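You operate a simulated robot arm through the tools that you are given. There is no shell and no other tool.

You are at the controls of a simulated robot arm. One attempt, no reset.

TASK
Tidy up at the top of the mending bench. At the end: the grey sponge pad from the top of the mending bench is on the top of the shoe bench; the yellow peg from the top of the mending bench is in the drawer of the shoe bench; whatever was shut is shut again. Leave all else as you found it, and nothing knocked over (what rides in a drawer may roll over). Set down upright: sponge pad.

The check looks at the end state, three seconds after you hand in, the way a careful person would. Anything else that was tipped, shoved, dropped, spilled or broken makes it a failure.

THE ROBOT
A 7-joint arm with a three-finger gripper, fixed in place. Base frame: the origin is at the foot of the arm, x ahead of it, y to its left, z up. Units: mm, degrees, N and s.
Its first joint turns from -166.0 to 166.0 degrees. Payload 2.69 kg.
Tool frame: the origin (TCP) lies between the finger pads and is the grasp point; the fingertips stand 30 mm ahead of it; z points along the fingers, y is the line along which they close. Largest opening 128 mm; the body of the gripper starts 117 mm behind the TCP.
Orientation is that of the tool frame in the base frame, as a unit quaternion [x, y, z, w]. With the fingers straight down and closing along the base's y, the tool's x points along the base's -x, its y along +y and its z along -z.

THE INTERFACE
- The arm moves only by the tool servo_tool. Its argument "targets" is a list of rows, each an object of numbers (a shift or turn left out is 0, a gripper value left out holds the last): "wx", "wy", "wz": the turn, a rotation vector about the tool's x, y, z in rad; "dx", "dy", "dz": the shift along the tool's x, y, z in cm; "gripper": the closure, from 0 (fully open) to 1 (shut). In form: [{"wx": .., "wy": .., "wz": .., "dx": .., "dy": .., "dz": .., "gripper": ..}, ...]. A call has 1 to 20 rows; each row shifts and turns the commanded pose from where the row before left it, along the tool's axes as they then stand. Each row takes 0.2 s and may step no farther than 50 mm and 8.6 degrees from the row before; otherwise, or with a gripper value out of range, the whole call is refused. A pose out of reach is approached as far as the arm can. The call stops where the force on the tool passes 40 N (or 10 N more than at its start, if that is more) or the arm is blocked; 0.2 s more then pass. Each finger halts on what it meets, pressing with about 32 N; the grip force reading is that of the motor and also rises with nothing between the fingers. The clock runs only during rows and for 0.2 s after the last one: add rows that do not move to give the fingers time. It gives the time, the measured TCP pose, the force on the tool (base axes), the opening and the grip force at its end, in the units of the frame above (readings bear some noise), with the torque about the TCP (base axes, N m) and any sound that the robot's microphone picked up.
- Cameras (640 x 400 px; columns grow to the right, rows downward): "scene" is fixed at [224.1, -643.6, 1513.1]; the picture's right is [0.97, -0.26, 0.00], its down [-0.12, -0.47, -0.88] and it looks along [0.22, 0.85, -0.48] (base axes); focal length 318 px, centre (320, 200). "wrist" rides on the gripper at [58, 54, -131] in the tool frame; the picture's right is [-0.68, 0.74, 0.00], its down [-0.62, -0.57, -0.55] and it looks along [-0.40, -0.37, 0.84] (tool axes); focal length 234 px, centre (320, 200). There is no depth. A picture from a camera that has moved, and an enlarged one, comes with that camera's place and axes in the base frame and with its lens. The place of the scene camera against the robot may be out by one fixed shift of up to 12 mm in any direction.
- get_image(camera): a new picture of that camera. No time passes.
- lift_body(by): slides the trunk up (or, below 0, down) by that many mm; the arm rides with it, the base frame stays. It gives what a move gives, with no picture.
- zoom(camera, box): a new picture of the part [left, top, right, bottom] of that camera's present view, enlarged. No time passes.
- finish_job(): hands the job in; it is judged then, once.

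Nothing tells you positions but the pictures and the camera data. Unless the task says otherwise, let go and move clear before handing in.

The tools are called after "Call:" as a command line: name --argument value ..., lists and objects as JSON in quotes. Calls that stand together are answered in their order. servo_tool: Moves the arm, as the interface text tells. Its arguments: {"type":"object","properties":{"targets":{"type":"array"}},"required":["targets"]} The other tools are called the same way: lift_body (by) slides the trunk up or down; get_image (camera) takes a picture; zoom (camera, box) takes an enlarged picture of a part of a camera's view; finish_job () hands the job in.

At the start:

```text
time: 0.0
tool_pos: [564.9, 410.4, 1059.1]
orientation: [0.0, 1.0, 0.0, -0.001]
force: [0.3, 0.1, 0.2]
moment: [0.02, -0.05, 0.0]
grip_width: 128.3
grasp_force: 0.0
trunk travel left (down, up): [-150.0, 200.0]
```

scene: 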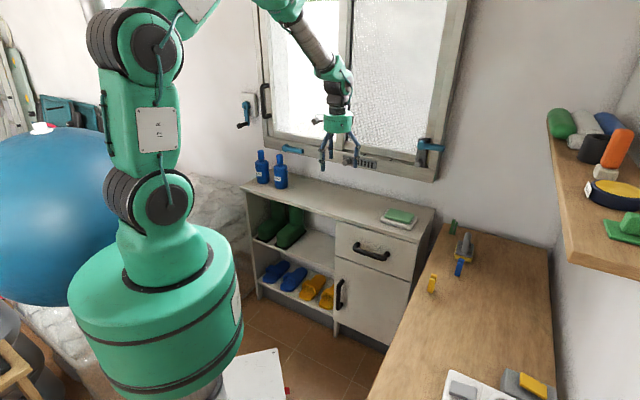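
wrist: 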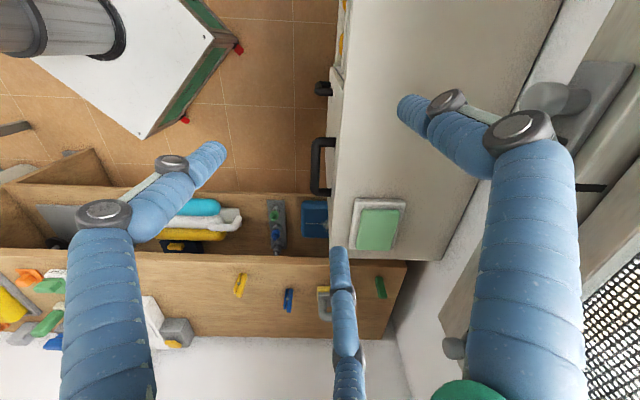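

I see a shoe bench (white, with drawer) against the far wall and a wooden mending bench at right with pegs and pads. I'll look closer before moving.

Call:
zoom --camera "scene" --box '[400, 200, 560, 300]'

Call:
zoom --camera "scene" --box '[400, 300, 560, 400]'

Call:
zoom --camera "scene" --box '[230, 140, 450, 350]'

Call:
zoom --camera "wrist" --box '[160, 180, 440, 355]'

Call:
zoom --camera "wrist" --box '[0, 180, 280, 355]'

```text
4.00 times, centred on (480, 250) of scene
camera zoom: at [224.1, -643.6, 1513.1], right [0.97, -0.26, 0.0], down [-0.12, -0.47, -0.88], along [0.22, 0.85, -0.48], focal length 1274 px, centre (-320, 0)
```

zoom: 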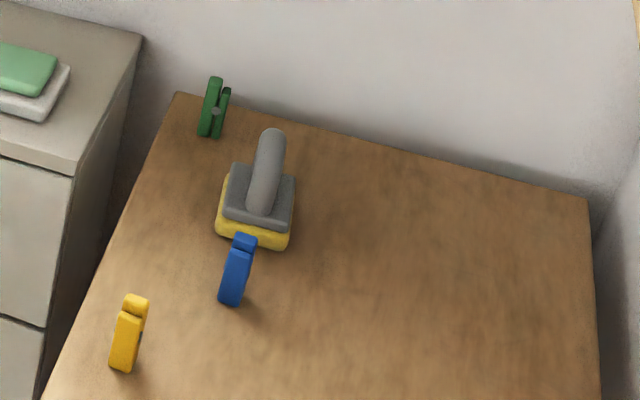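

```text
4.00 times, centred on (480, 350) of scene
camera zoom: at [224.1, -643.6, 1513.1], right [0.97, -0.26, 0.0], down [-0.12, -0.47, -0.88], along [0.22, 0.85, -0.48], focal length 1274 px, centre (-320, -400)
```

zoom: 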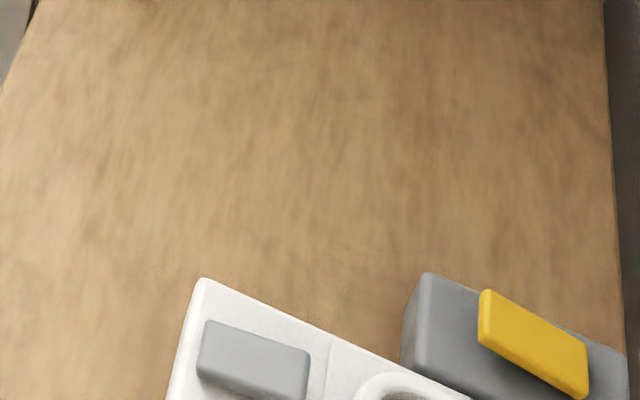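

```text
1.90 times, centred on (340, 245) of scene
camera zoom: at [224.1, -643.6, 1513.1], right [0.97, -0.26, 0.0], down [-0.12, -0.47, -0.88], along [0.22, 0.85, -0.48], focal length 607 px, centre (282, 114)
```

zoom: 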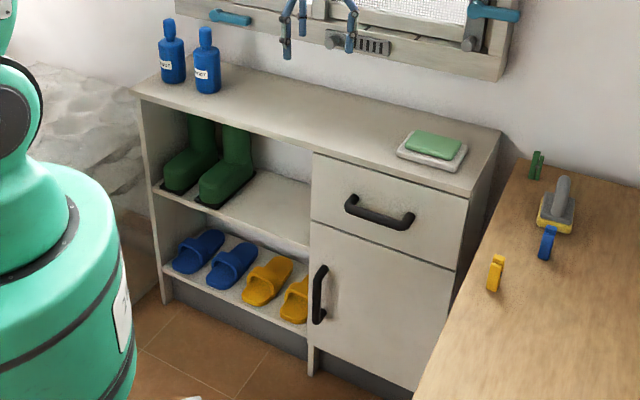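

```text
2.29 times, centred on (300, 268) of wrist
camera zoom: at [506.3, 462.0, 1191.1], right [0.68, 0.74, 0.0], down [0.62, -0.57, 0.55], along [0.4, -0.37, -0.84], focal length 535 px, centre (366, 46)
```

zoom: 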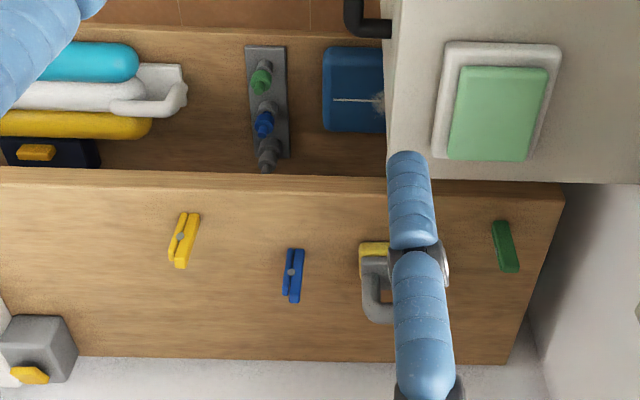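

```text
2.29 times, centred on (140, 268) of wrist
camera zoom: at [506.3, 462.0, 1191.1], right [0.68, 0.74, 0.0], down [0.62, -0.57, 0.55], along [0.4, -0.37, -0.84], focal length 535 px, centre (731, 46)
```

zoom: 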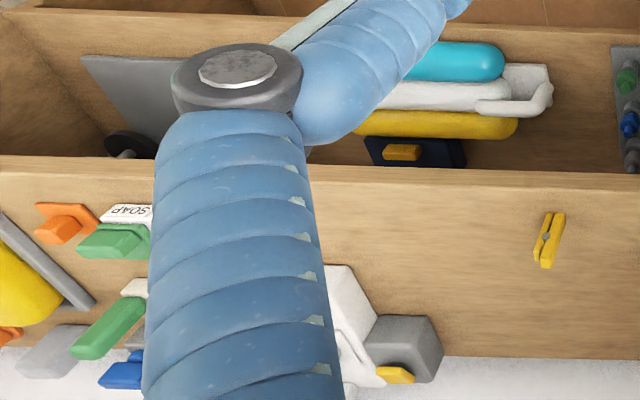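

The mending bench lies along the right and the drawer faces the robot at about 45°. I'll swing the tool over toward the near end of the mending bench to see the pads there.

Call:
servo_tool --targets '[{"dx": 1.0, "dy": -4.5}, {"dx": 1.0, "dy": -4.5}, {"dx": 1.0, "dy": -4.5}, {"dx": 1.0, "dy": -4.5}, {"dx": 1.0, "dy": -4.5}, {"dx": 1.0, "dy": -4.5}, {"dx": 1.0, "dy": -4.5}, {"dx": 1.0, "dy": -4.5}, {"dx": 1.0, "dy": -4.5}, {"dx": 1.0, "dy": -4.5}, {"dx": 1.0, "dy": -4.5}, {"dx": 1.0, "dy": -4.5}]'

Call:
get_image --camera "wrist"

Call:
get_image --camera "scene"

```text
time: 2.6
tool_pos: [444.0, -129.8, 1061.0]
orientation: [-0.001, 1.0, 0.0, 0.0]
force: [0.3, -0.2, 0.7]
moment: [-0.02, -0.01, 0.0]
grip_width: 128.1
grasp_force: 0.1
trunk travel left (down, up): [-150.0, 200.0]
```

```text
taken
camera wrist: at [386.1, -78.2, 1192.1], right [0.68, 0.74, 0.0], down [0.62, -0.56, 0.55], along [0.4, -0.37, -0.84], focal length 234 px, centre (320, 200)
```

wrist: 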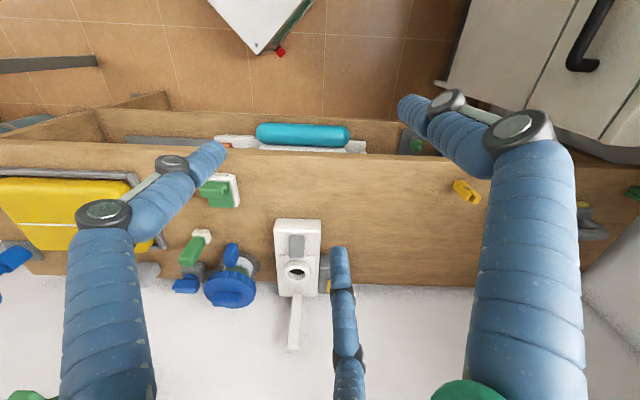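

```text
taken
```

scene: 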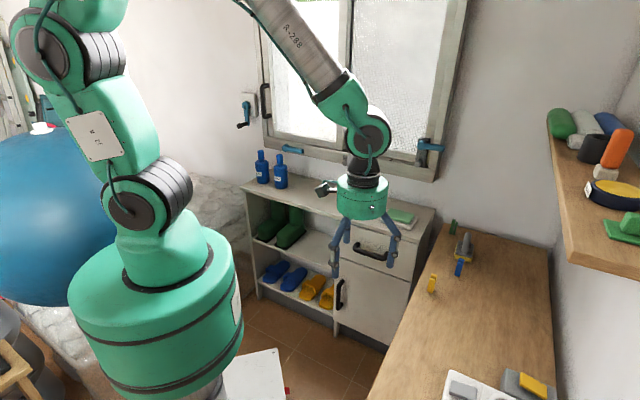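

The bench continues to the near side with more things (soap tray with grey pad, green pad, blue tape, yellow box). I'll zoom in.

Call:
zoom --camera "wrist" --box '[240, 200, 400, 300]'

Call:
zoom --camera "wrist" --box '[120, 160, 280, 320]'

Call:
zoom --camera "wrist" --box '[0, 80, 480, 300]'

Call:
zoom --camera "scene" --box '[540, 100, 640, 280]'

```text
4.00 times, centred on (320, 250) of wrist
camera zoom: at [386.1, -78.2, 1192.1], right [0.68, 0.74, 0.0], down [0.62, -0.56, 0.55], along [0.4, -0.37, -0.84], focal length 937 px, centre (320, 0)
```

zoom: 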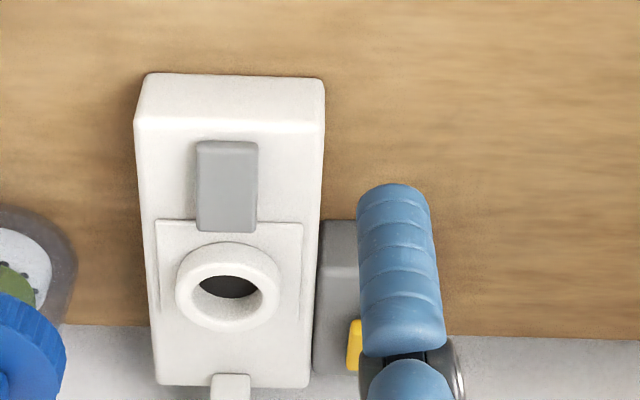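

```text
2.50 times, centred on (200, 240) of wrist
camera zoom: at [386.1, -78.2, 1192.1], right [0.68, 0.74, 0.0], down [0.62, -0.56, 0.55], along [0.4, -0.37, -0.84], focal length 585 px, centre (620, 100)
```

zoom: 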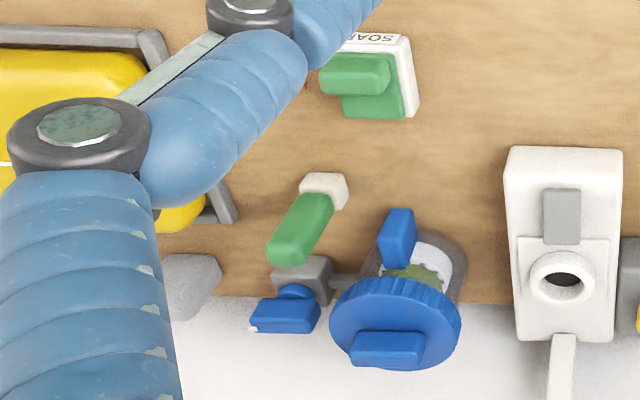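

```text
1.33 times, centred on (240, 190) of wrist
camera zoom: at [386.1, -78.2, 1192.1], right [0.68, 0.74, 0.0], down [0.62, -0.56, 0.55], along [0.4, -0.37, -0.84], focal length 312 px, centre (427, 213)
```

zoom: 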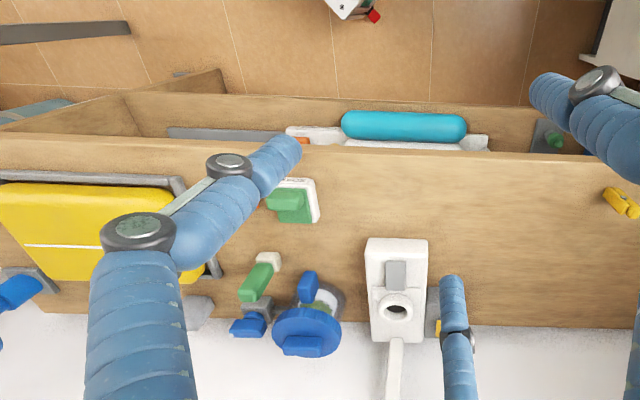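

```text
2.22 times, centred on (590, 190) of scene
camera zoom: at [224.1, -643.6, 1513.1], right [0.97, -0.26, 0.0], down [-0.12, -0.47, -0.88], along [0.22, 0.85, -0.48], focal length 708 px, centre (-280, 222)
```

zoom: 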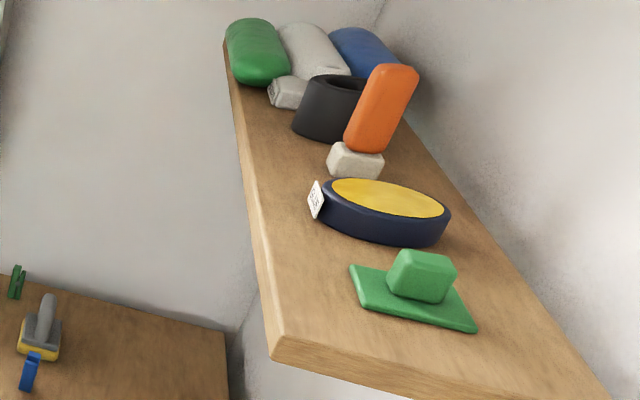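

I'll check the gripper's shape and get a clearer look at it before moving nearer.

Call:
zoom --camera "scene" --box '[300, 150, 440, 290]'

Call:
servo_tool --targets '[{"gripper": 0.5}, {"gripper": 0.5}, {"gripper": 0.5}]'

Call:
get_image --camera "wrist"

```text
2.86 times, centred on (370, 220) of scene
camera zoom: at [224.1, -643.6, 1513.1], right [0.97, -0.26, 0.0], down [-0.12, -0.47, -0.88], along [0.22, 0.85, -0.48], focal length 910 px, centre (177, 143)
```

zoom: 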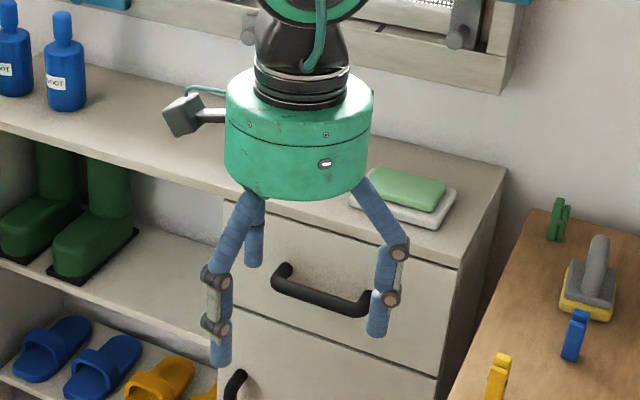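

```text
time: 3.4
tool_pos: [445.7, -130.6, 1060.4]
orientation: [0.0, 1.0, 0.0, 0.0]
force: [0.6, -0.3, 0.1]
moment: [0.04, -0.02, 0.0]
grip_width: 64.0
grasp_force: 0.1
trunk travel left (down, up): [-150.0, 200.0]
```

```text
taken
camera wrist: at [386.4, -78.1, 1192.3], right [0.68, 0.74, 0.0], down [0.62, -0.57, 0.55], along [0.4, -0.37, -0.84], focal length 234 px, centre (320, 200)
```

wrist: 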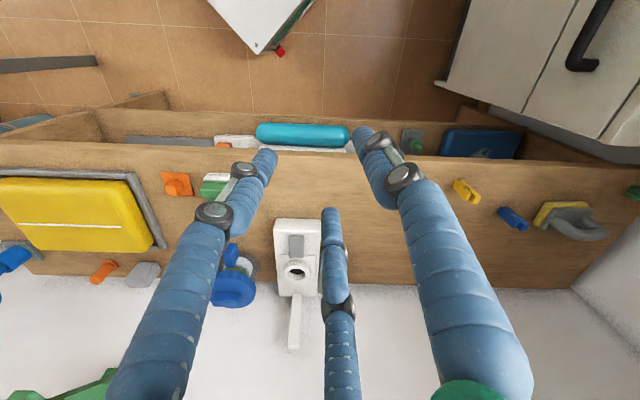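

The gripper visually has three jaws around the tool axis, which I must respect for clearance. I'll zoom in on the pad candidates with the fingers half closed.

Call:
zoom --camera "wrist" --box '[440, 160, 640, 285]'

Call:
zoom --camera "wrist" --box '[60, 150, 260, 320]'

Call:
servo_tool --targets '[{"gripper": 1.0}, {"gripper": 1.0}, {"gripper": 1.0}]'

Call:
get_image --camera "wrist"

```text
3.20 times, centred on (540, 222) of wrist
camera zoom: at [386.4, -78.1, 1192.3], right [0.68, 0.74, 0.0], down [0.62, -0.57, 0.55], along [0.4, -0.37, -0.84], focal length 749 px, centre (-384, 128)
```

zoom: 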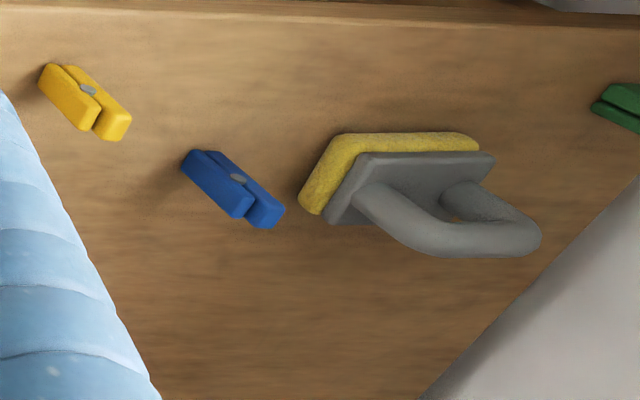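

```text
2.35 times, centred on (160, 235) of wrist
camera zoom: at [386.4, -78.1, 1192.3], right [0.68, 0.74, 0.0], down [0.62, -0.57, 0.55], along [0.4, -0.37, -0.84], focal length 551 px, centre (696, 118)
```

zoom: 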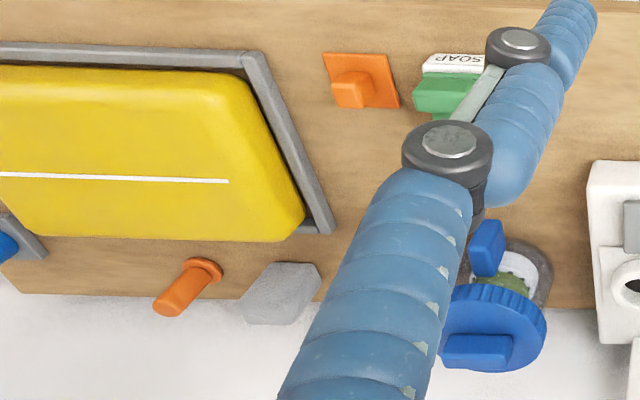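

```text
time: 4.2
tool_pos: [445.0, -129.1, 1060.6]
orientation: [0.0, 1.0, 0.001, 0.0]
force: [-0.4, 0.1, 0.3]
moment: [0.0, -0.01, 0.01]
grip_width: 1.9
grasp_force: 31.9
trunk travel left (down, up): [-150.0, 200.0]
```

```text
taken
camera wrist: at [386.4, -78.0, 1192.3], right [0.68, 0.74, 0.0], down [0.62, -0.57, 0.55], along [0.4, -0.37, -0.84], focal length 234 px, centre (320, 200)
```

wrist: 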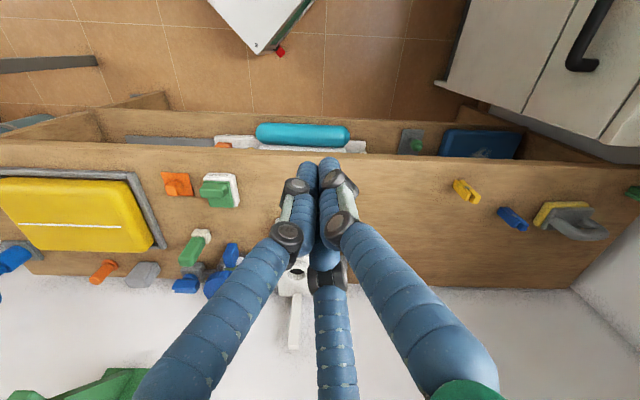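

The item at the far end (yellow sponge with a grey plate and loop handle) looks like the grey sponge pad, but there is also a grey block and a grey slab near the soap machine. I'll move above the yellow peg for closer views of all of them.

Call:
servo_tool --targets '[{"dx": -4.3, "dy": 1.8, "dz": 0.4}, {"dx": -4.3, "dy": 1.8, "dz": 0.4}, {"dx": -4.3, "dy": 1.8, "dz": 0.4}, {"dx": -4.3, "dy": 1.8, "dz": 0.4}, {"dx": -4.3, "dy": 1.8, "dz": 0.4}, {"dx": -4.3, "dy": 1.8, "dz": 0.4}, {"dx": -4.3, "dy": 1.8, "dz": 0.4}, {}]'

Call:
get_image --camera "wrist"

Call:
zoom --camera "wrist" --box '[100, 200, 260, 300]'

Call:
zoom --camera "wrist" --box '[320, 100, 560, 250]'

Call:
get_image --camera "scene"

```text
time: 6.0
tool_pos: [746.7, -2.5, 1030.6]
orientation: [0.0, 1.0, 0.0, -0.001]
force: [0.3, 0.6, -1.0]
moment: [-0.02, 0.06, 0.03]
grip_width: 2.3
grasp_force: 31.6
trunk travel left (down, up): [-150.0, 200.0]
```

```text
taken
camera wrist: at [688.1, 48.8, 1162.3], right [0.68, 0.74, 0.0], down [0.62, -0.57, 0.55], along [0.4, -0.37, -0.84], focal length 234 px, centre (320, 200)
```

wrist: 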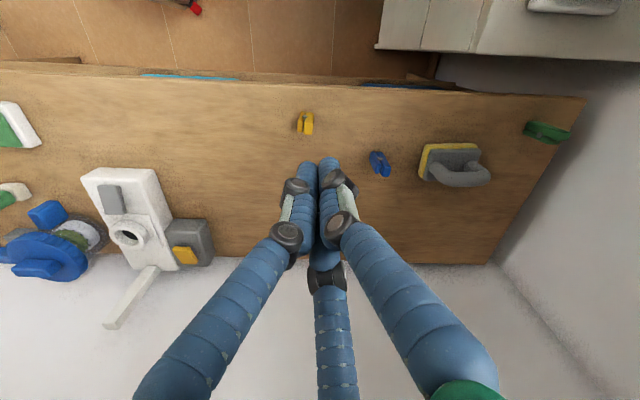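

```text
4.00 times, centred on (180, 250) of wrist
camera zoom: at [688.1, 48.8, 1162.3], right [0.68, 0.74, 0.0], down [0.62, -0.57, 0.55], along [0.4, -0.37, -0.84], focal length 937 px, centre (880, 0)
```

zoom: 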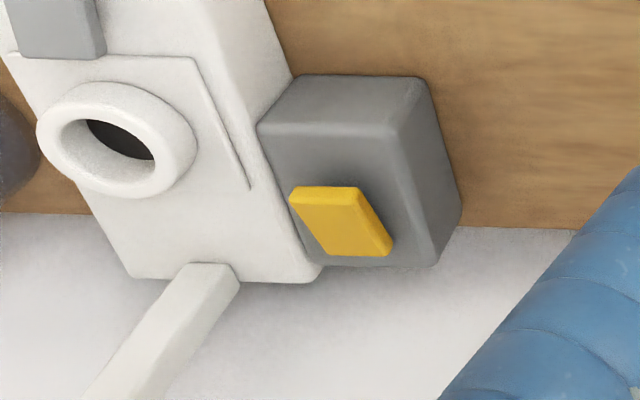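

```text
2.67 times, centred on (440, 175) of wrist
camera zoom: at [688.1, 48.8, 1162.3], right [0.68, 0.74, 0.0], down [0.62, -0.57, 0.55], along [0.4, -0.37, -0.84], focal length 624 px, centre (0, 267)
```

zoom: 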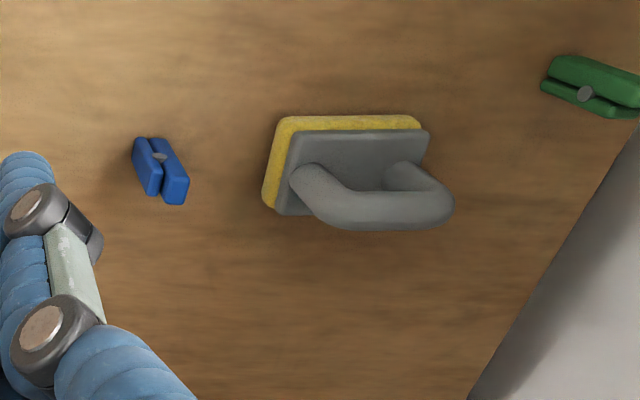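

```text
taken
```

scene: 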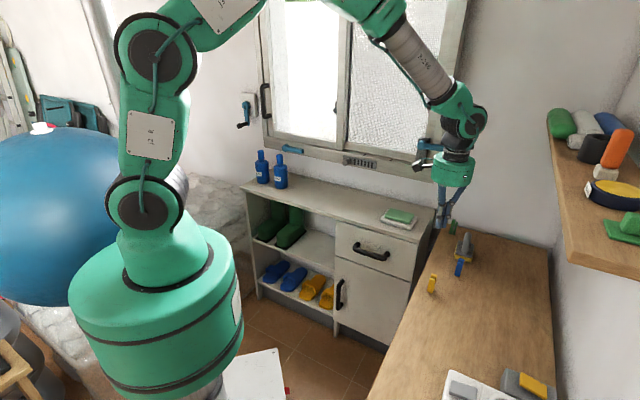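

The white/grey machine and block look like fixtures (a sewing-machine-like device); the sponge pad is the one with the loop handle. I'll zoom in on peg and pad for measuring.

Call:
zoom --camera "wrist" --box '[280, 100, 344, 140]'

Call:
zoom --camera "scene" --box '[416, 260, 464, 300]'

Call:
zoom --camera "scene" --box '[432, 210, 496, 290]'

Call:
zoom --camera "wrist" --box '[400, 110, 512, 200]'

```text
10.00 times, centred on (312, 120) of wrist
camera zoom: at [688.1, 48.8, 1162.3], right [0.68, 0.74, 0.0], down [0.62, -0.57, 0.55], along [0.4, -0.37, -0.84], focal length 2342 px, centre (400, 1000)
```

zoom: 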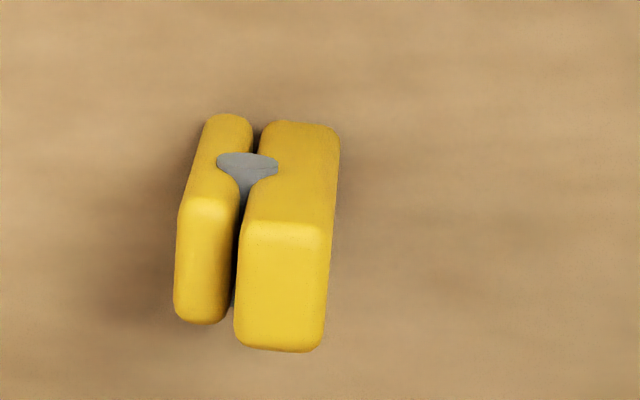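

```text
10.00 times, centred on (440, 280) of scene
camera zoom: at [224.1, -643.6, 1513.1], right [0.97, -0.26, 0.0], down [-0.12, -0.47, -0.88], along [0.22, 0.85, -0.48], focal length 3185 px, centre (-880, -600)
```

zoom: 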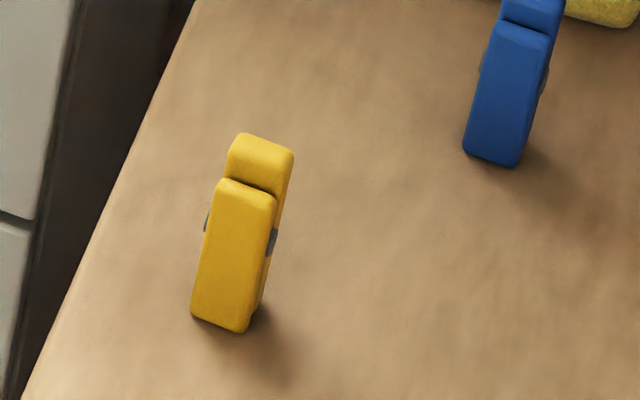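

```text
5.00 times, centred on (464, 250) of scene
camera zoom: at [224.1, -643.6, 1513.1], right [0.97, -0.26, 0.0], down [-0.12, -0.47, -0.88], along [0.22, 0.85, -0.48], focal length 1592 px, centre (-400, -50)
```

zoom: 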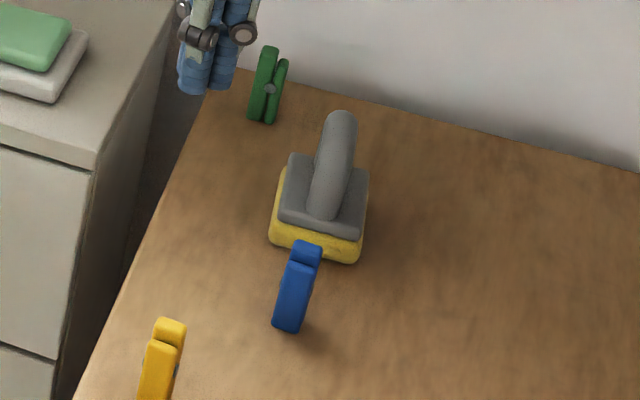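

```text
4.44 times, centred on (456, 155) of wrist
camera zoom: at [688.1, 48.8, 1162.3], right [0.68, 0.74, 0.0], down [0.62, -0.57, 0.55], along [0.4, -0.37, -0.84], focal length 1041 px, centre (-284, 400)
```

zoom: 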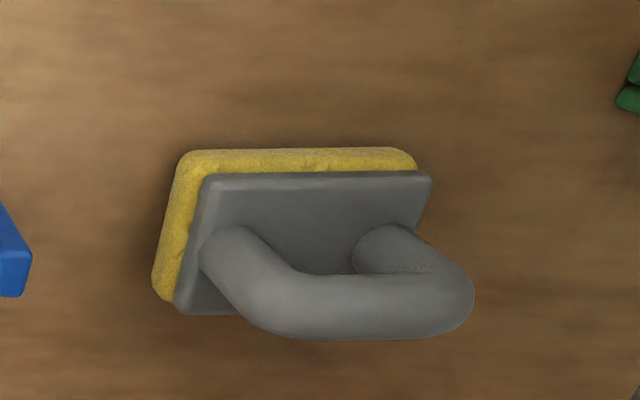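

Peg is at about (742,-30), upright, table top about z=783; the sponge pad is centred near (972,116) with its handle bar running at 45°. Next I'll look at the drawer handle from above.

Call:
servo_tool --targets '[{"dx": 1.0, "dy": 4.4, "dz": 0.6}, {"dx": 1.0, "dy": 4.4, "dz": 0.6}, {"dx": 1.0, "dy": 4.4, "dz": 0.6}, {"dx": 1.0, "dy": 4.4, "dz": 0.6}, {"dx": 1.0, "dy": 4.4, "dz": 0.6}, {}]'

Call:
get_image --camera "wrist"

Call:
zoom --camera "wrist" --box '[240, 0, 400, 100]'

Call:
zoom --camera "scene" --box '[320, 200, 440, 280]'

```text
time: 7.4
tool_pos: [693.9, 216.5, 1001.2]
orientation: [0.0, 1.0, 0.0, -0.001]
force: [0.6, 0.3, -0.2]
moment: [-0.04, 0.01, 0.02]
grip_width: 2.0
grasp_force: 31.1
trunk travel left (down, up): [-150.0, 200.0]
```

```text
taken
camera wrist: at [636.3, 268.8, 1132.4], right [0.68, 0.74, 0.0], down [0.62, -0.56, 0.55], along [0.4, -0.37, -0.84], focal length 234 px, centre (320, 200)
```

wrist: 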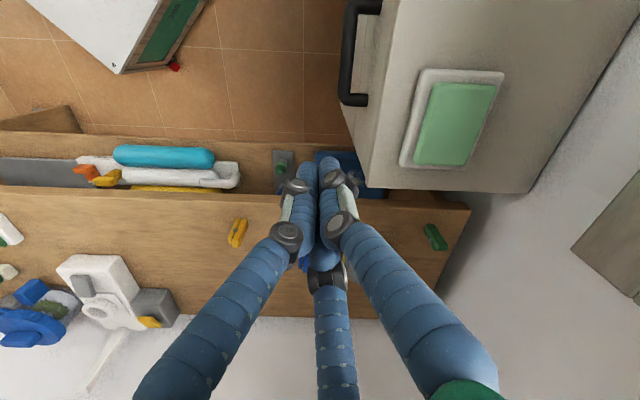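

```text
4.00 times, centred on (320, 50) of wrist
camera zoom: at [636.3, 268.8, 1132.4], right [0.68, 0.74, 0.0], down [0.62, -0.56, 0.55], along [0.4, -0.37, -0.84], focal length 937 px, centre (320, 800)
```

zoom: 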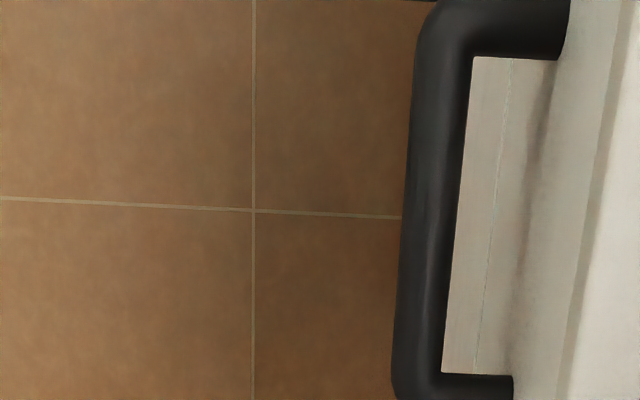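

```text
5.00 times, centred on (380, 240) of scene
camera zoom: at [224.1, -643.6, 1513.1], right [0.97, -0.26, 0.0], down [-0.12, -0.47, -0.88], along [0.22, 0.85, -0.48], focal length 1592 px, centre (20, 0)
```

zoom: 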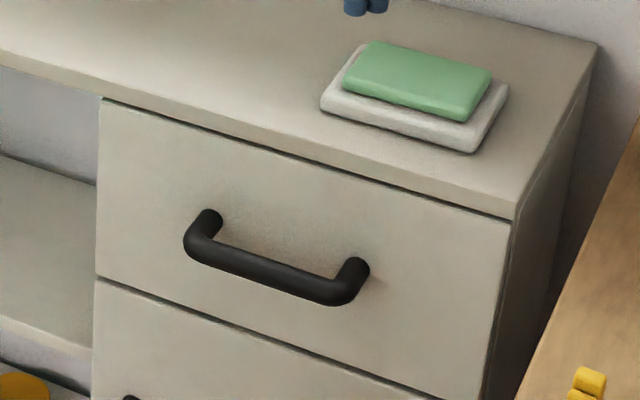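

The handle is a bar about 118 mm long at z≈703 with about 26 mm finger room behind it. I'll turn the tool 45°, open the fingers, and lower in front of the drawer for a closer look; the plan is to hook one finger behind the bar.

Call:
servo_tool --targets '[{"wz": 0.129, "gripper": 0}, {"wz": 0.129}, {"wz": 0.129}, {"wz": 0.129}, {"wz": 0.129}, {"wz": 0.13}, {"dx": 1.73, "dy": -0.7, "dz": 3.75}, {"dx": 1.73, "dy": -0.7, "dz": 3.75}, {"dx": 1.73, "dy": -0.7, "dz": 3.75}, {"dx": 1.73, "dy": -0.7, "dz": 3.75}, {}]'

Call:
get_image --camera "wrist"

Call:
get_image --camera "scene"

```text
time: 9.8
tool_pos: [625.6, 246.6, 851.1]
orientation: [0.378, 0.926, 0.0, 0.001]
force: [-0.3, -0.3, -0.5]
moment: [0.01, 0.0, -0.01]
grip_width: 127.9
grasp_force: 0.0
trunk travel left (down, up): [-150.0, 200.0]
```

```text
taken
camera wrist: at [622.4, 323.0, 983.1], right [1.0, 0.05, 0.0], down [0.04, -0.83, 0.55], along [0.03, -0.55, -0.84], focal length 234 px, centre (320, 200)
```

wrist: 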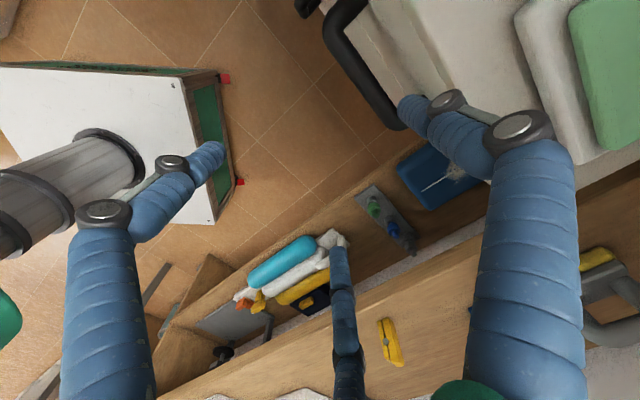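

```text
taken
```

scene: 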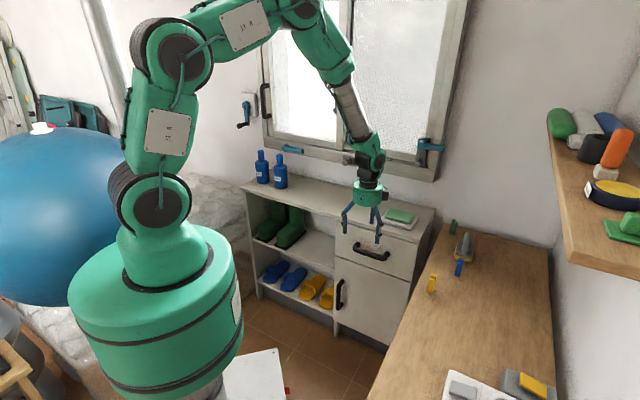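

Call:
zoom --camera "wrist" --box '[280, 0, 480, 160]'

Call:
zoom --camera "scene" --box '[320, 180, 440, 280]'

```text
2.50 times, centred on (380, 80) of wrist
camera zoom: at [622.4, 323.0, 983.1], right [1.0, 0.05, 0.0], down [0.04, -0.83, 0.55], along [0.03, -0.55, -0.84], focal length 585 px, centre (170, 500)
```

zoom: 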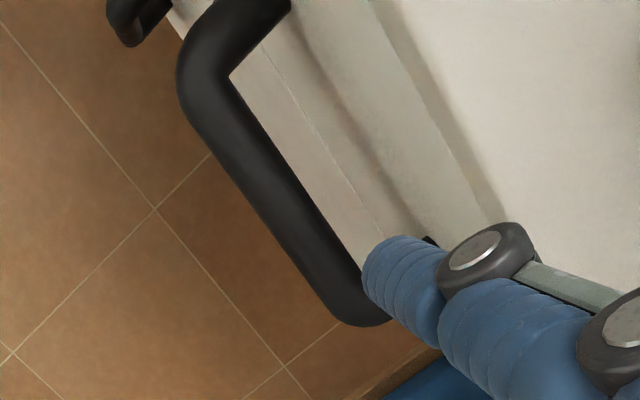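

```text
4.00 times, centred on (380, 230) of scene
camera zoom: at [224.1, -643.6, 1513.1], right [0.97, -0.26, 0.0], down [-0.12, -0.47, -0.88], along [0.22, 0.85, -0.48], focal length 1274 px, centre (80, 80)
```

zoom: 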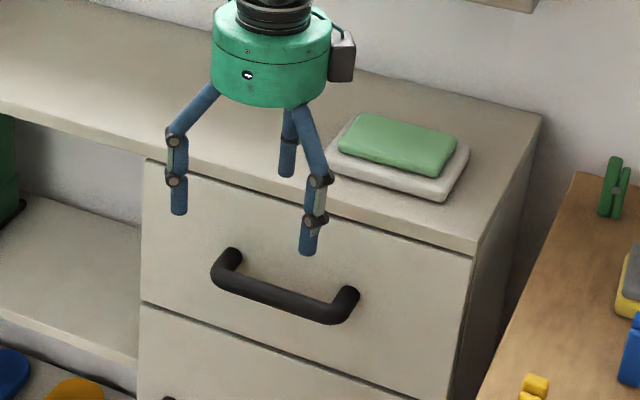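

The bar axis refines to about z=688, centre (676,292). I'll move so the +y finger is above the gap behind the bar, stopping just above it to check.

Call:
servo_tool --targets '[{"dx": -0.19, "dy": 1.28, "dz": 2.0}, {"dx": -0.19, "dy": 1.29, "dz": 2.0}, {"dz": 3.3}, {"dz": 3.2}, {}]'

Call:
get_image --camera "wrist"

Call:
zoom --camera "scene" --box '[320, 180, 440, 280]'

Call:
zoom --camera "wrist" --box '[280, 0, 480, 160]'

```text
time: 11.0
tool_pos: [646.5, 261.4, 745.6]
orientation: [0.378, 0.926, 0.0, 0.0]
force: [-3.5, -3.7, -0.2]
moment: [0.12, -0.17, 0.02]
grip_width: 124.6
grasp_force: 0.1
trunk travel left (down, up): [-150.0, 200.0]
```

```text
taken
camera wrist: at [642.4, 338.0, 877.5], right [1.0, 0.05, 0.0], down [0.05, -0.83, 0.55], along [0.03, -0.55, -0.84], focal length 234 px, centre (320, 200)
```

wrist: 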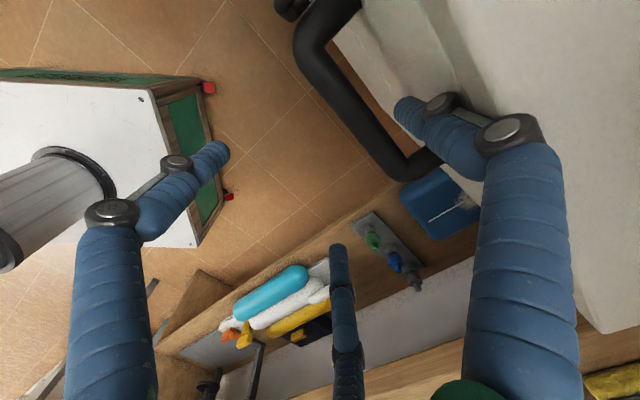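

```text
4.00 times, centred on (380, 230) of scene
camera zoom: at [224.1, -643.6, 1513.1], right [0.97, -0.26, 0.0], down [-0.12, -0.47, -0.88], along [0.22, 0.85, -0.48], focal length 1274 px, centre (80, 80)
```

zoom: 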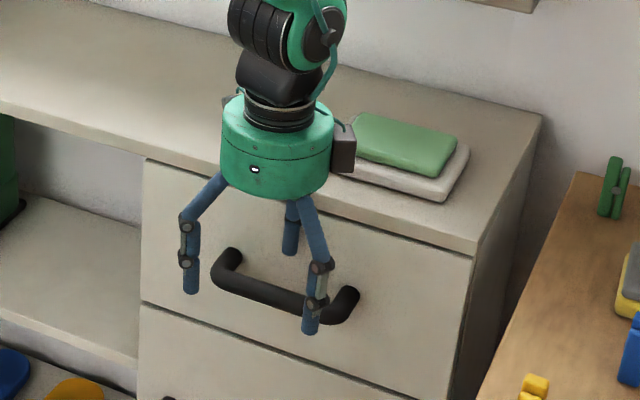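

```text
2.50 times, centred on (380, 80) of wrist
camera zoom: at [642.4, 338.0, 877.5], right [1.0, 0.05, 0.0], down [0.05, -0.83, 0.55], along [0.03, -0.55, -0.84], focal length 585 px, centre (170, 500)
```

zoom: 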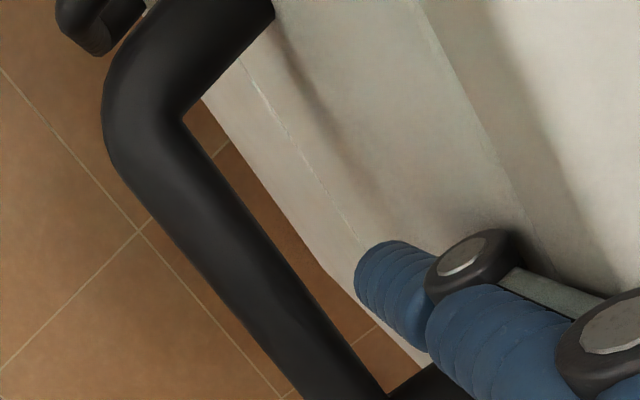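

The finger brushes the front face (small force), so the face is at about 711 along the pull axis and the bar's inner side at about 691. I'll back off 5–6 mm and lower the finger into the gap.

Call:
servo_tool --targets '[{"dy": -0.55}, {"dz": 1.5}, {"dz": 1.5}, {"dz": 1.6}, {}]'

Call:
get_image --camera "wrist"

Call:
zoom --camera "scene" --box '[320, 180, 440, 280]'

```text
time: 12.2
tool_pos: [643.9, 258.5, 699.8]
orientation: [0.378, 0.926, 0.0, 0.0]
force: [0.3, -0.1, -0.6]
moment: [0.0, 0.0, -0.01]
grip_width: 128.0
grasp_force: 0.1
trunk travel left (down, up): [-150.0, 200.0]
```

```text
taken
camera wrist: at [639.6, 334.3, 831.3], right [1.0, 0.05, 0.0], down [0.04, -0.83, 0.55], along [0.03, -0.55, -0.84], focal length 234 px, centre (320, 200)
```

wrist: 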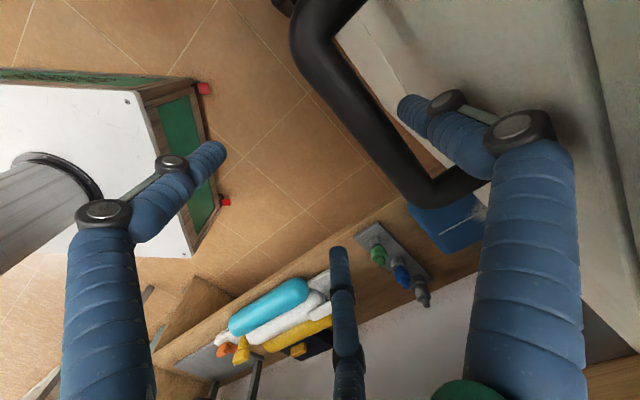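

```text
4.00 times, centred on (380, 230) of scene
camera zoom: at [224.1, -643.6, 1513.1], right [0.97, -0.26, 0.0], down [-0.12, -0.47, -0.88], along [0.22, 0.85, -0.48], focal length 1274 px, centre (80, 80)
```

zoom: 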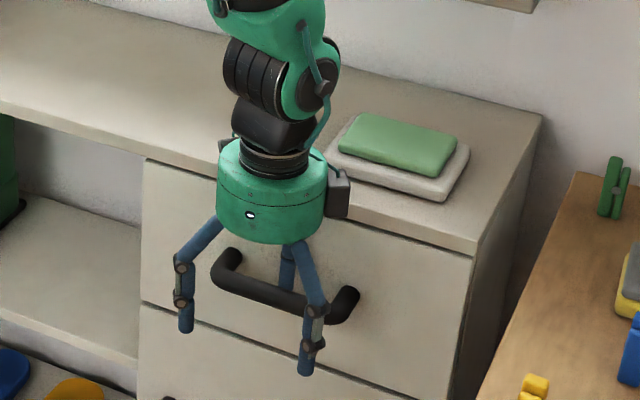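

The finger is behind the bar. I'll lower slightly more and pull the drawer out slowly.

Call:
servo_tool --targets '[{"dz": 0.8}, {"dy": -0.8}, {"dy": -1.0}, {"dy": -1.5}, {"dy": -1.5}, {"dy": -1.5}, {"dy": -1.5}]'

Call:
get_image --camera "scene"

```text
time: 13.8
tool_pos: [587.1, 201.0, 693.0]
orientation: [0.378, 0.926, -0.002, 0.0]
force: [-0.2, 0.7, 0.2]
moment: [0.01, 0.0, 0.02]
grip_width: 127.9
grasp_force: 0.1
trunk travel left (down, up): [-150.0, 200.0]
```

```text
taken
```

scene: 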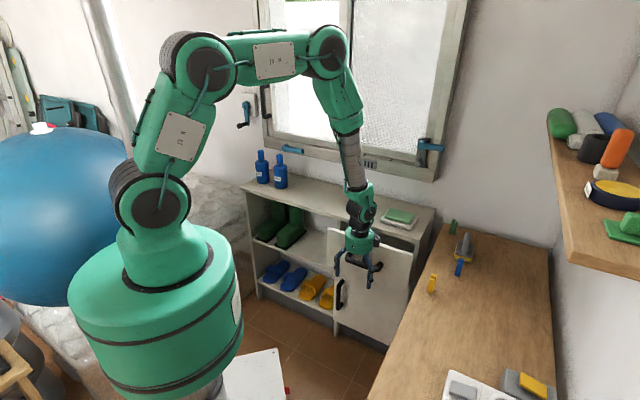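

Call:
zoom --camera "scene" --box '[300, 180, 460, 340]'

Call:
get_image --camera "wrist"

```text
2.50 times, centred on (380, 260) of scene
camera zoom: at [224.1, -643.6, 1513.1], right [0.97, -0.26, 0.0], down [-0.12, -0.47, -0.88], along [0.22, 0.85, -0.48], focal length 796 px, centre (170, 50)
```

zoom: 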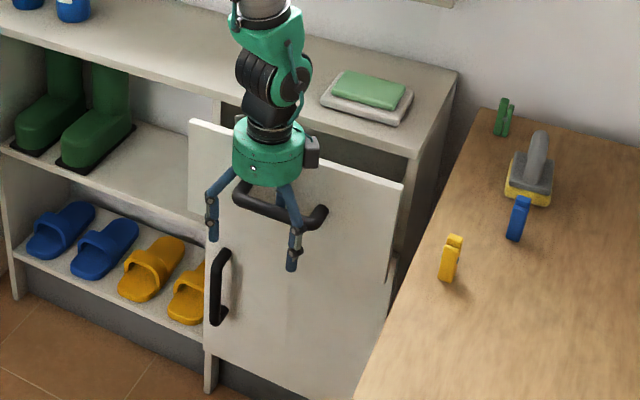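

```text
taken
camera wrist: at [584.4, 277.4, 824.0], right [1.0, 0.05, 0.0], down [0.05, -0.83, 0.55], along [0.03, -0.55, -0.84], focal length 234 px, centre (320, 200)
```

wrist: 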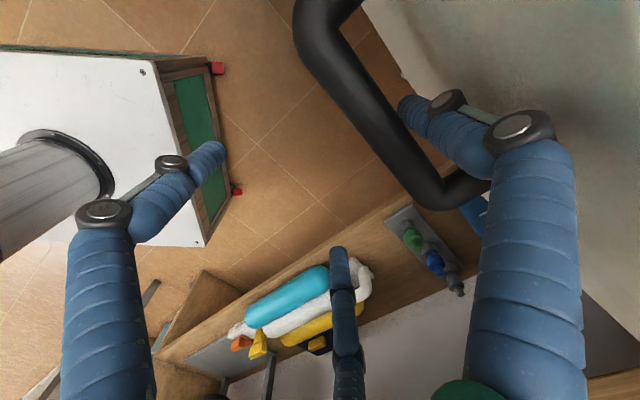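

The drawer is coming out smoothly. I'll pull another ~85 mm.

Call:
servo_tool --targets '[{"dy": -1.5}, {"dy": -1.5}, {"dy": -1.5}, {"dy": -1.5}, {"dy": -1.5}, {"dy": -1.0}, {}]'

Call:
get_image --camera "wrist"

Call:
zoom --camera "scene" --box '[300, 180, 460, 340]'

```text
time: 15.4
tool_pos: [529.8, 140.1, 693.2]
orientation: [0.378, 0.926, 0.0, 0.0]
force: [0.8, 0.5, -0.8]
moment: [0.02, 0.02, -0.02]
grip_width: 127.9
grasp_force: 0.1
trunk travel left (down, up): [-150.0, 200.0]
```

```text
taken
camera wrist: at [525.5, 217.6, 824.2], right [1.0, 0.05, 0.0], down [0.04, -0.83, 0.55], along [0.03, -0.55, -0.84], focal length 234 px, centre (320, 200)
```

wrist: 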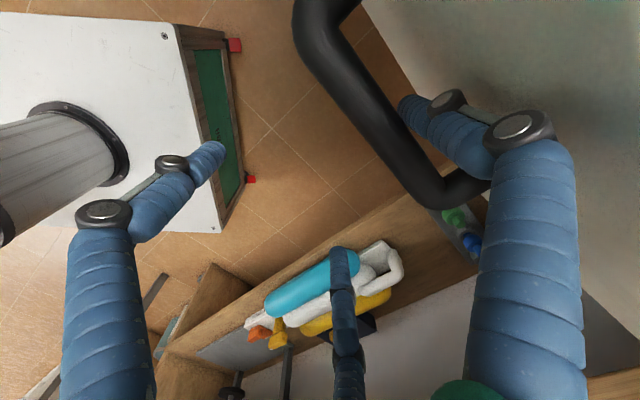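

```text
2.50 times, centred on (380, 260) of scene
camera zoom: at [224.1, -643.6, 1513.1], right [0.97, -0.26, 0.0], down [-0.12, -0.47, -0.88], along [0.22, 0.85, -0.48], focal length 796 px, centre (170, 50)
```

zoom: 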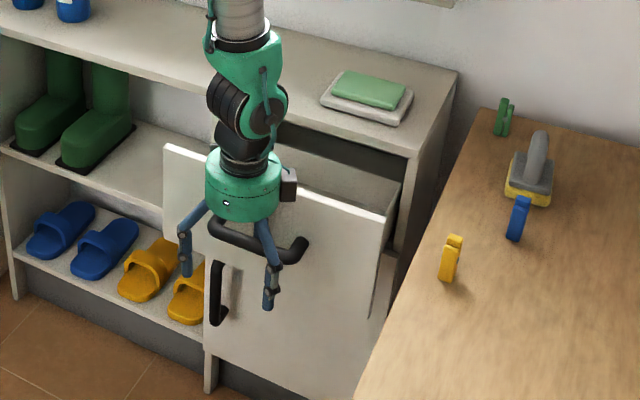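

The drawer is open by about 157 mm. I'll unhook by moving 5 mm inward and straight up, then look into the drawer.

Call:
servo_tool --targets '[{"dy": 0.5}, {"dz": -1.5}, {"dz": -3}, {"dz": -4}, {"dz": -5}, {"dz": -5}, {"dz": -5}, {"dz": -3}, {}]'

Call:
get_image --camera "wrist"

Call:
zoom --camera "scene" --box '[300, 180, 460, 340]'

```text
time: 17.4
tool_pos: [532.1, 142.5, 958.8]
orientation: [0.378, 0.926, 0.0, 0.0]
force: [-0.2, 0.8, 0.1]
moment: [0.02, -0.04, 0.02]
grip_width: 128.0
grasp_force: 0.0
trunk travel left (down, up): [-150.0, 200.0]
```

```text
taken
camera wrist: at [528.0, 220.7, 1089.5], right [1.0, 0.05, 0.0], down [0.04, -0.83, 0.55], along [0.03, -0.55, -0.84], focal length 234 px, centre (320, 200)
```

wrist: 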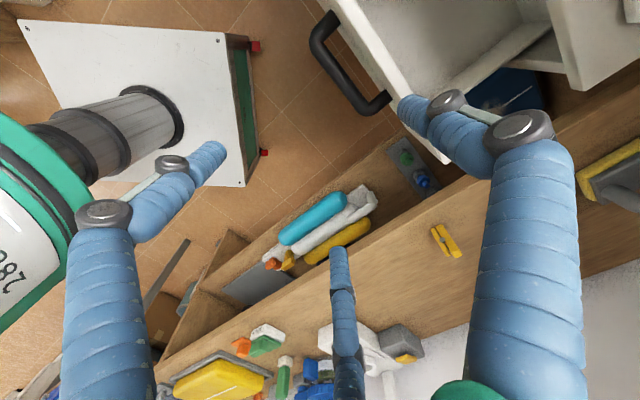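

```text
2.50 times, centred on (380, 260) of scene
camera zoom: at [224.1, -643.6, 1513.1], right [0.97, -0.26, 0.0], down [-0.12, -0.47, -0.88], along [0.22, 0.85, -0.48], focal length 796 px, centre (170, 50)
```

zoom: 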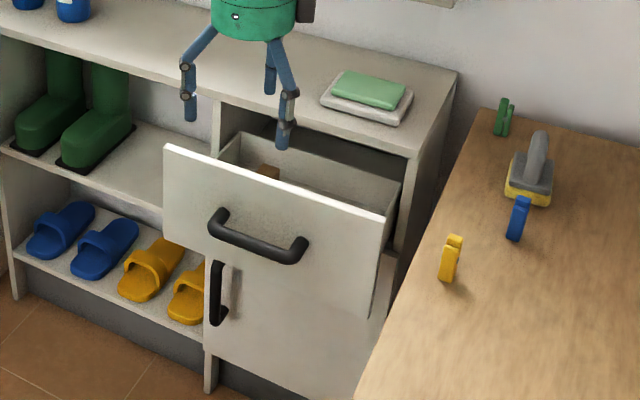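

The drawer is open and holds a brown item at its far left. Next I go above the yellow peg with the fingers part-closed.

Call:
servo_tool --targets '[{"dx": -4.5, "dy": 0.4, "dz": 0.45, "gripper": 0.4}, {"dx": -4.5, "dy": 0.4, "dz": 0.45}, {"dx": -4.5, "dy": 0.4, "dz": 0.45}, {"dx": -4.5, "dy": 0.4, "dz": 0.45}, {"dx": -4.5, "dy": 0.4, "dz": 0.45}, {"dx": -4.5, "dy": 0.4, "dz": 0.45}, {}]'

Call:
get_image --camera "wrist"

Call:
zoom --camera "scene" --box '[380, 190, 500, 310]'

```text
time: 19.0
tool_pos: [744.5, -28.7, 930.8]
orientation: [0.378, 0.926, 0.0, 0.001]
force: [0.3, 0.2, -0.9]
moment: [0.01, 0.05, 0.0]
grip_width: 76.8
grasp_force: 0.0
trunk travel left (down, up): [-150.0, 200.0]
```

```text
taken
camera wrist: at [740.5, 48.8, 1061.5], right [1.0, 0.05, 0.0], down [0.05, -0.84, 0.55], along [0.03, -0.55, -0.84], focal length 234 px, centre (320, 200)
```

wrist: 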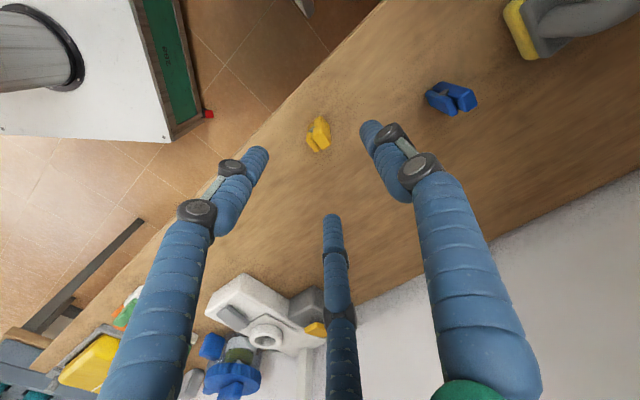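

```text
3.33 times, centred on (440, 250) of scene
camera zoom: at [224.1, -643.6, 1513.1], right [0.97, -0.26, 0.0], down [-0.12, -0.47, -0.88], along [0.22, 0.85, -0.48], focal length 1062 px, centre (-80, 33)
```

zoom: 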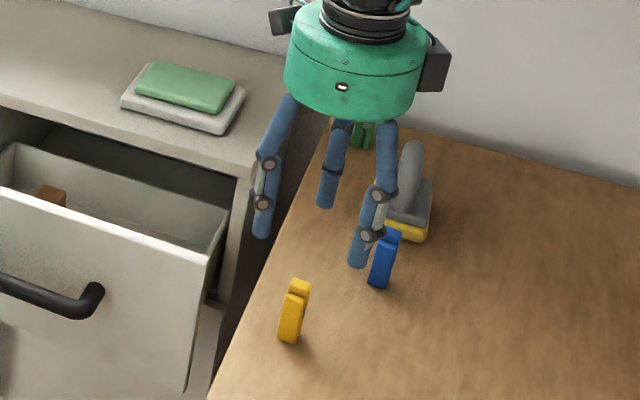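

Call:
zoom --camera "wrist" --box '[288, 104, 352, 144]'

Call:
zoom --camera "wrist" --box '[480, 0, 640, 80]'

```text
10.00 times, centred on (320, 124) of wrist
camera zoom: at [740.5, 48.8, 1061.5], right [1.0, 0.05, 0.0], down [0.05, -0.84, 0.55], along [0.03, -0.55, -0.84], focal length 2342 px, centre (320, 960)
```

zoom: 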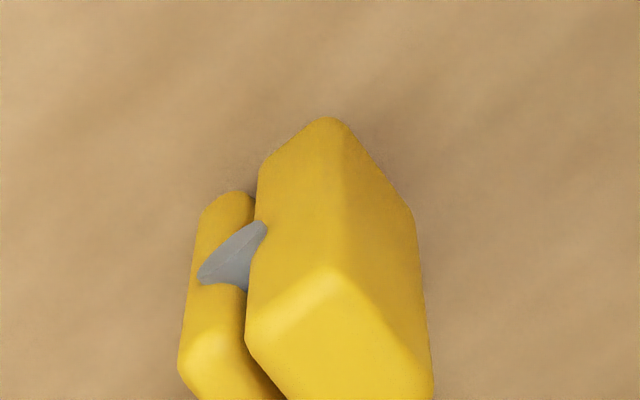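

```text
4.00 times, centred on (560, 40) of wrist
camera zoom: at [740.5, 48.8, 1061.5], right [1.0, 0.05, 0.0], down [0.05, -0.84, 0.55], along [0.03, -0.55, -0.84], focal length 937 px, centre (-640, 840)
```

zoom: 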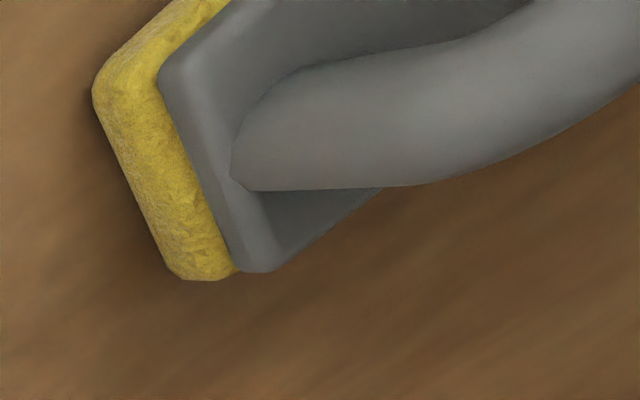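

The peg centre is confirmed at about (742.5,-28.5), directly under the tool. Descending to straddle it and close.

Call:
servo_tool --targets '[{"dx": 0.13, "dy": -0.13, "dz": 2.5}, {"dz": 2.5}, {"dz": 2.5}, {"dz": 2.0}, {"dz": 1.2}, {}]'

Call:
get_image --camera "wrist"

Call:
zoom --camera "scene" --box '[390, 210, 490, 310]'

```text
time: 20.4
tool_pos: [741.6, -28.9, 822.8]
orientation: [0.378, 0.926, 0.0, 0.0]
force: [0.2, 0.6, -0.3]
moment: [0.0, 0.0, 0.02]
grip_width: 76.8
grasp_force: 0.1
trunk travel left (down, up): [-150.0, 200.0]
```

```text
taken
camera wrist: at [737.8, 49.3, 955.1], right [1.0, 0.05, 0.0], down [0.04, -0.83, 0.55], along [0.03, -0.55, -0.84], focal length 234 px, centre (320, 200)
```

wrist: 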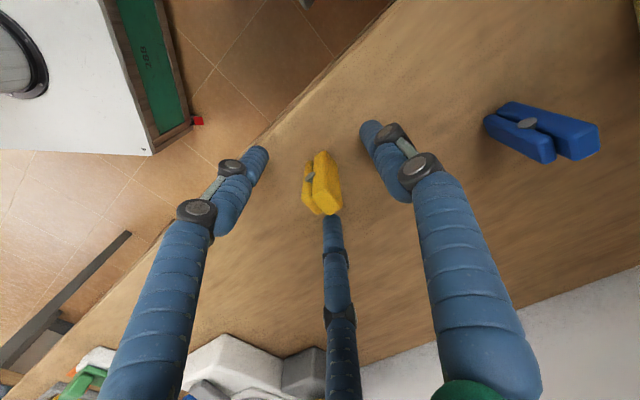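

```text
4.00 times, centred on (440, 260) of scene
camera zoom: at [224.1, -643.6, 1513.1], right [0.97, -0.26, 0.0], down [-0.12, -0.47, -0.88], along [0.22, 0.85, -0.48], focal length 1274 px, centre (-160, -40)
```

zoom: 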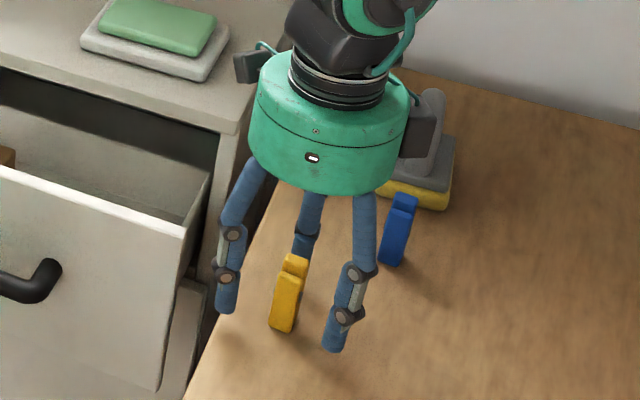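

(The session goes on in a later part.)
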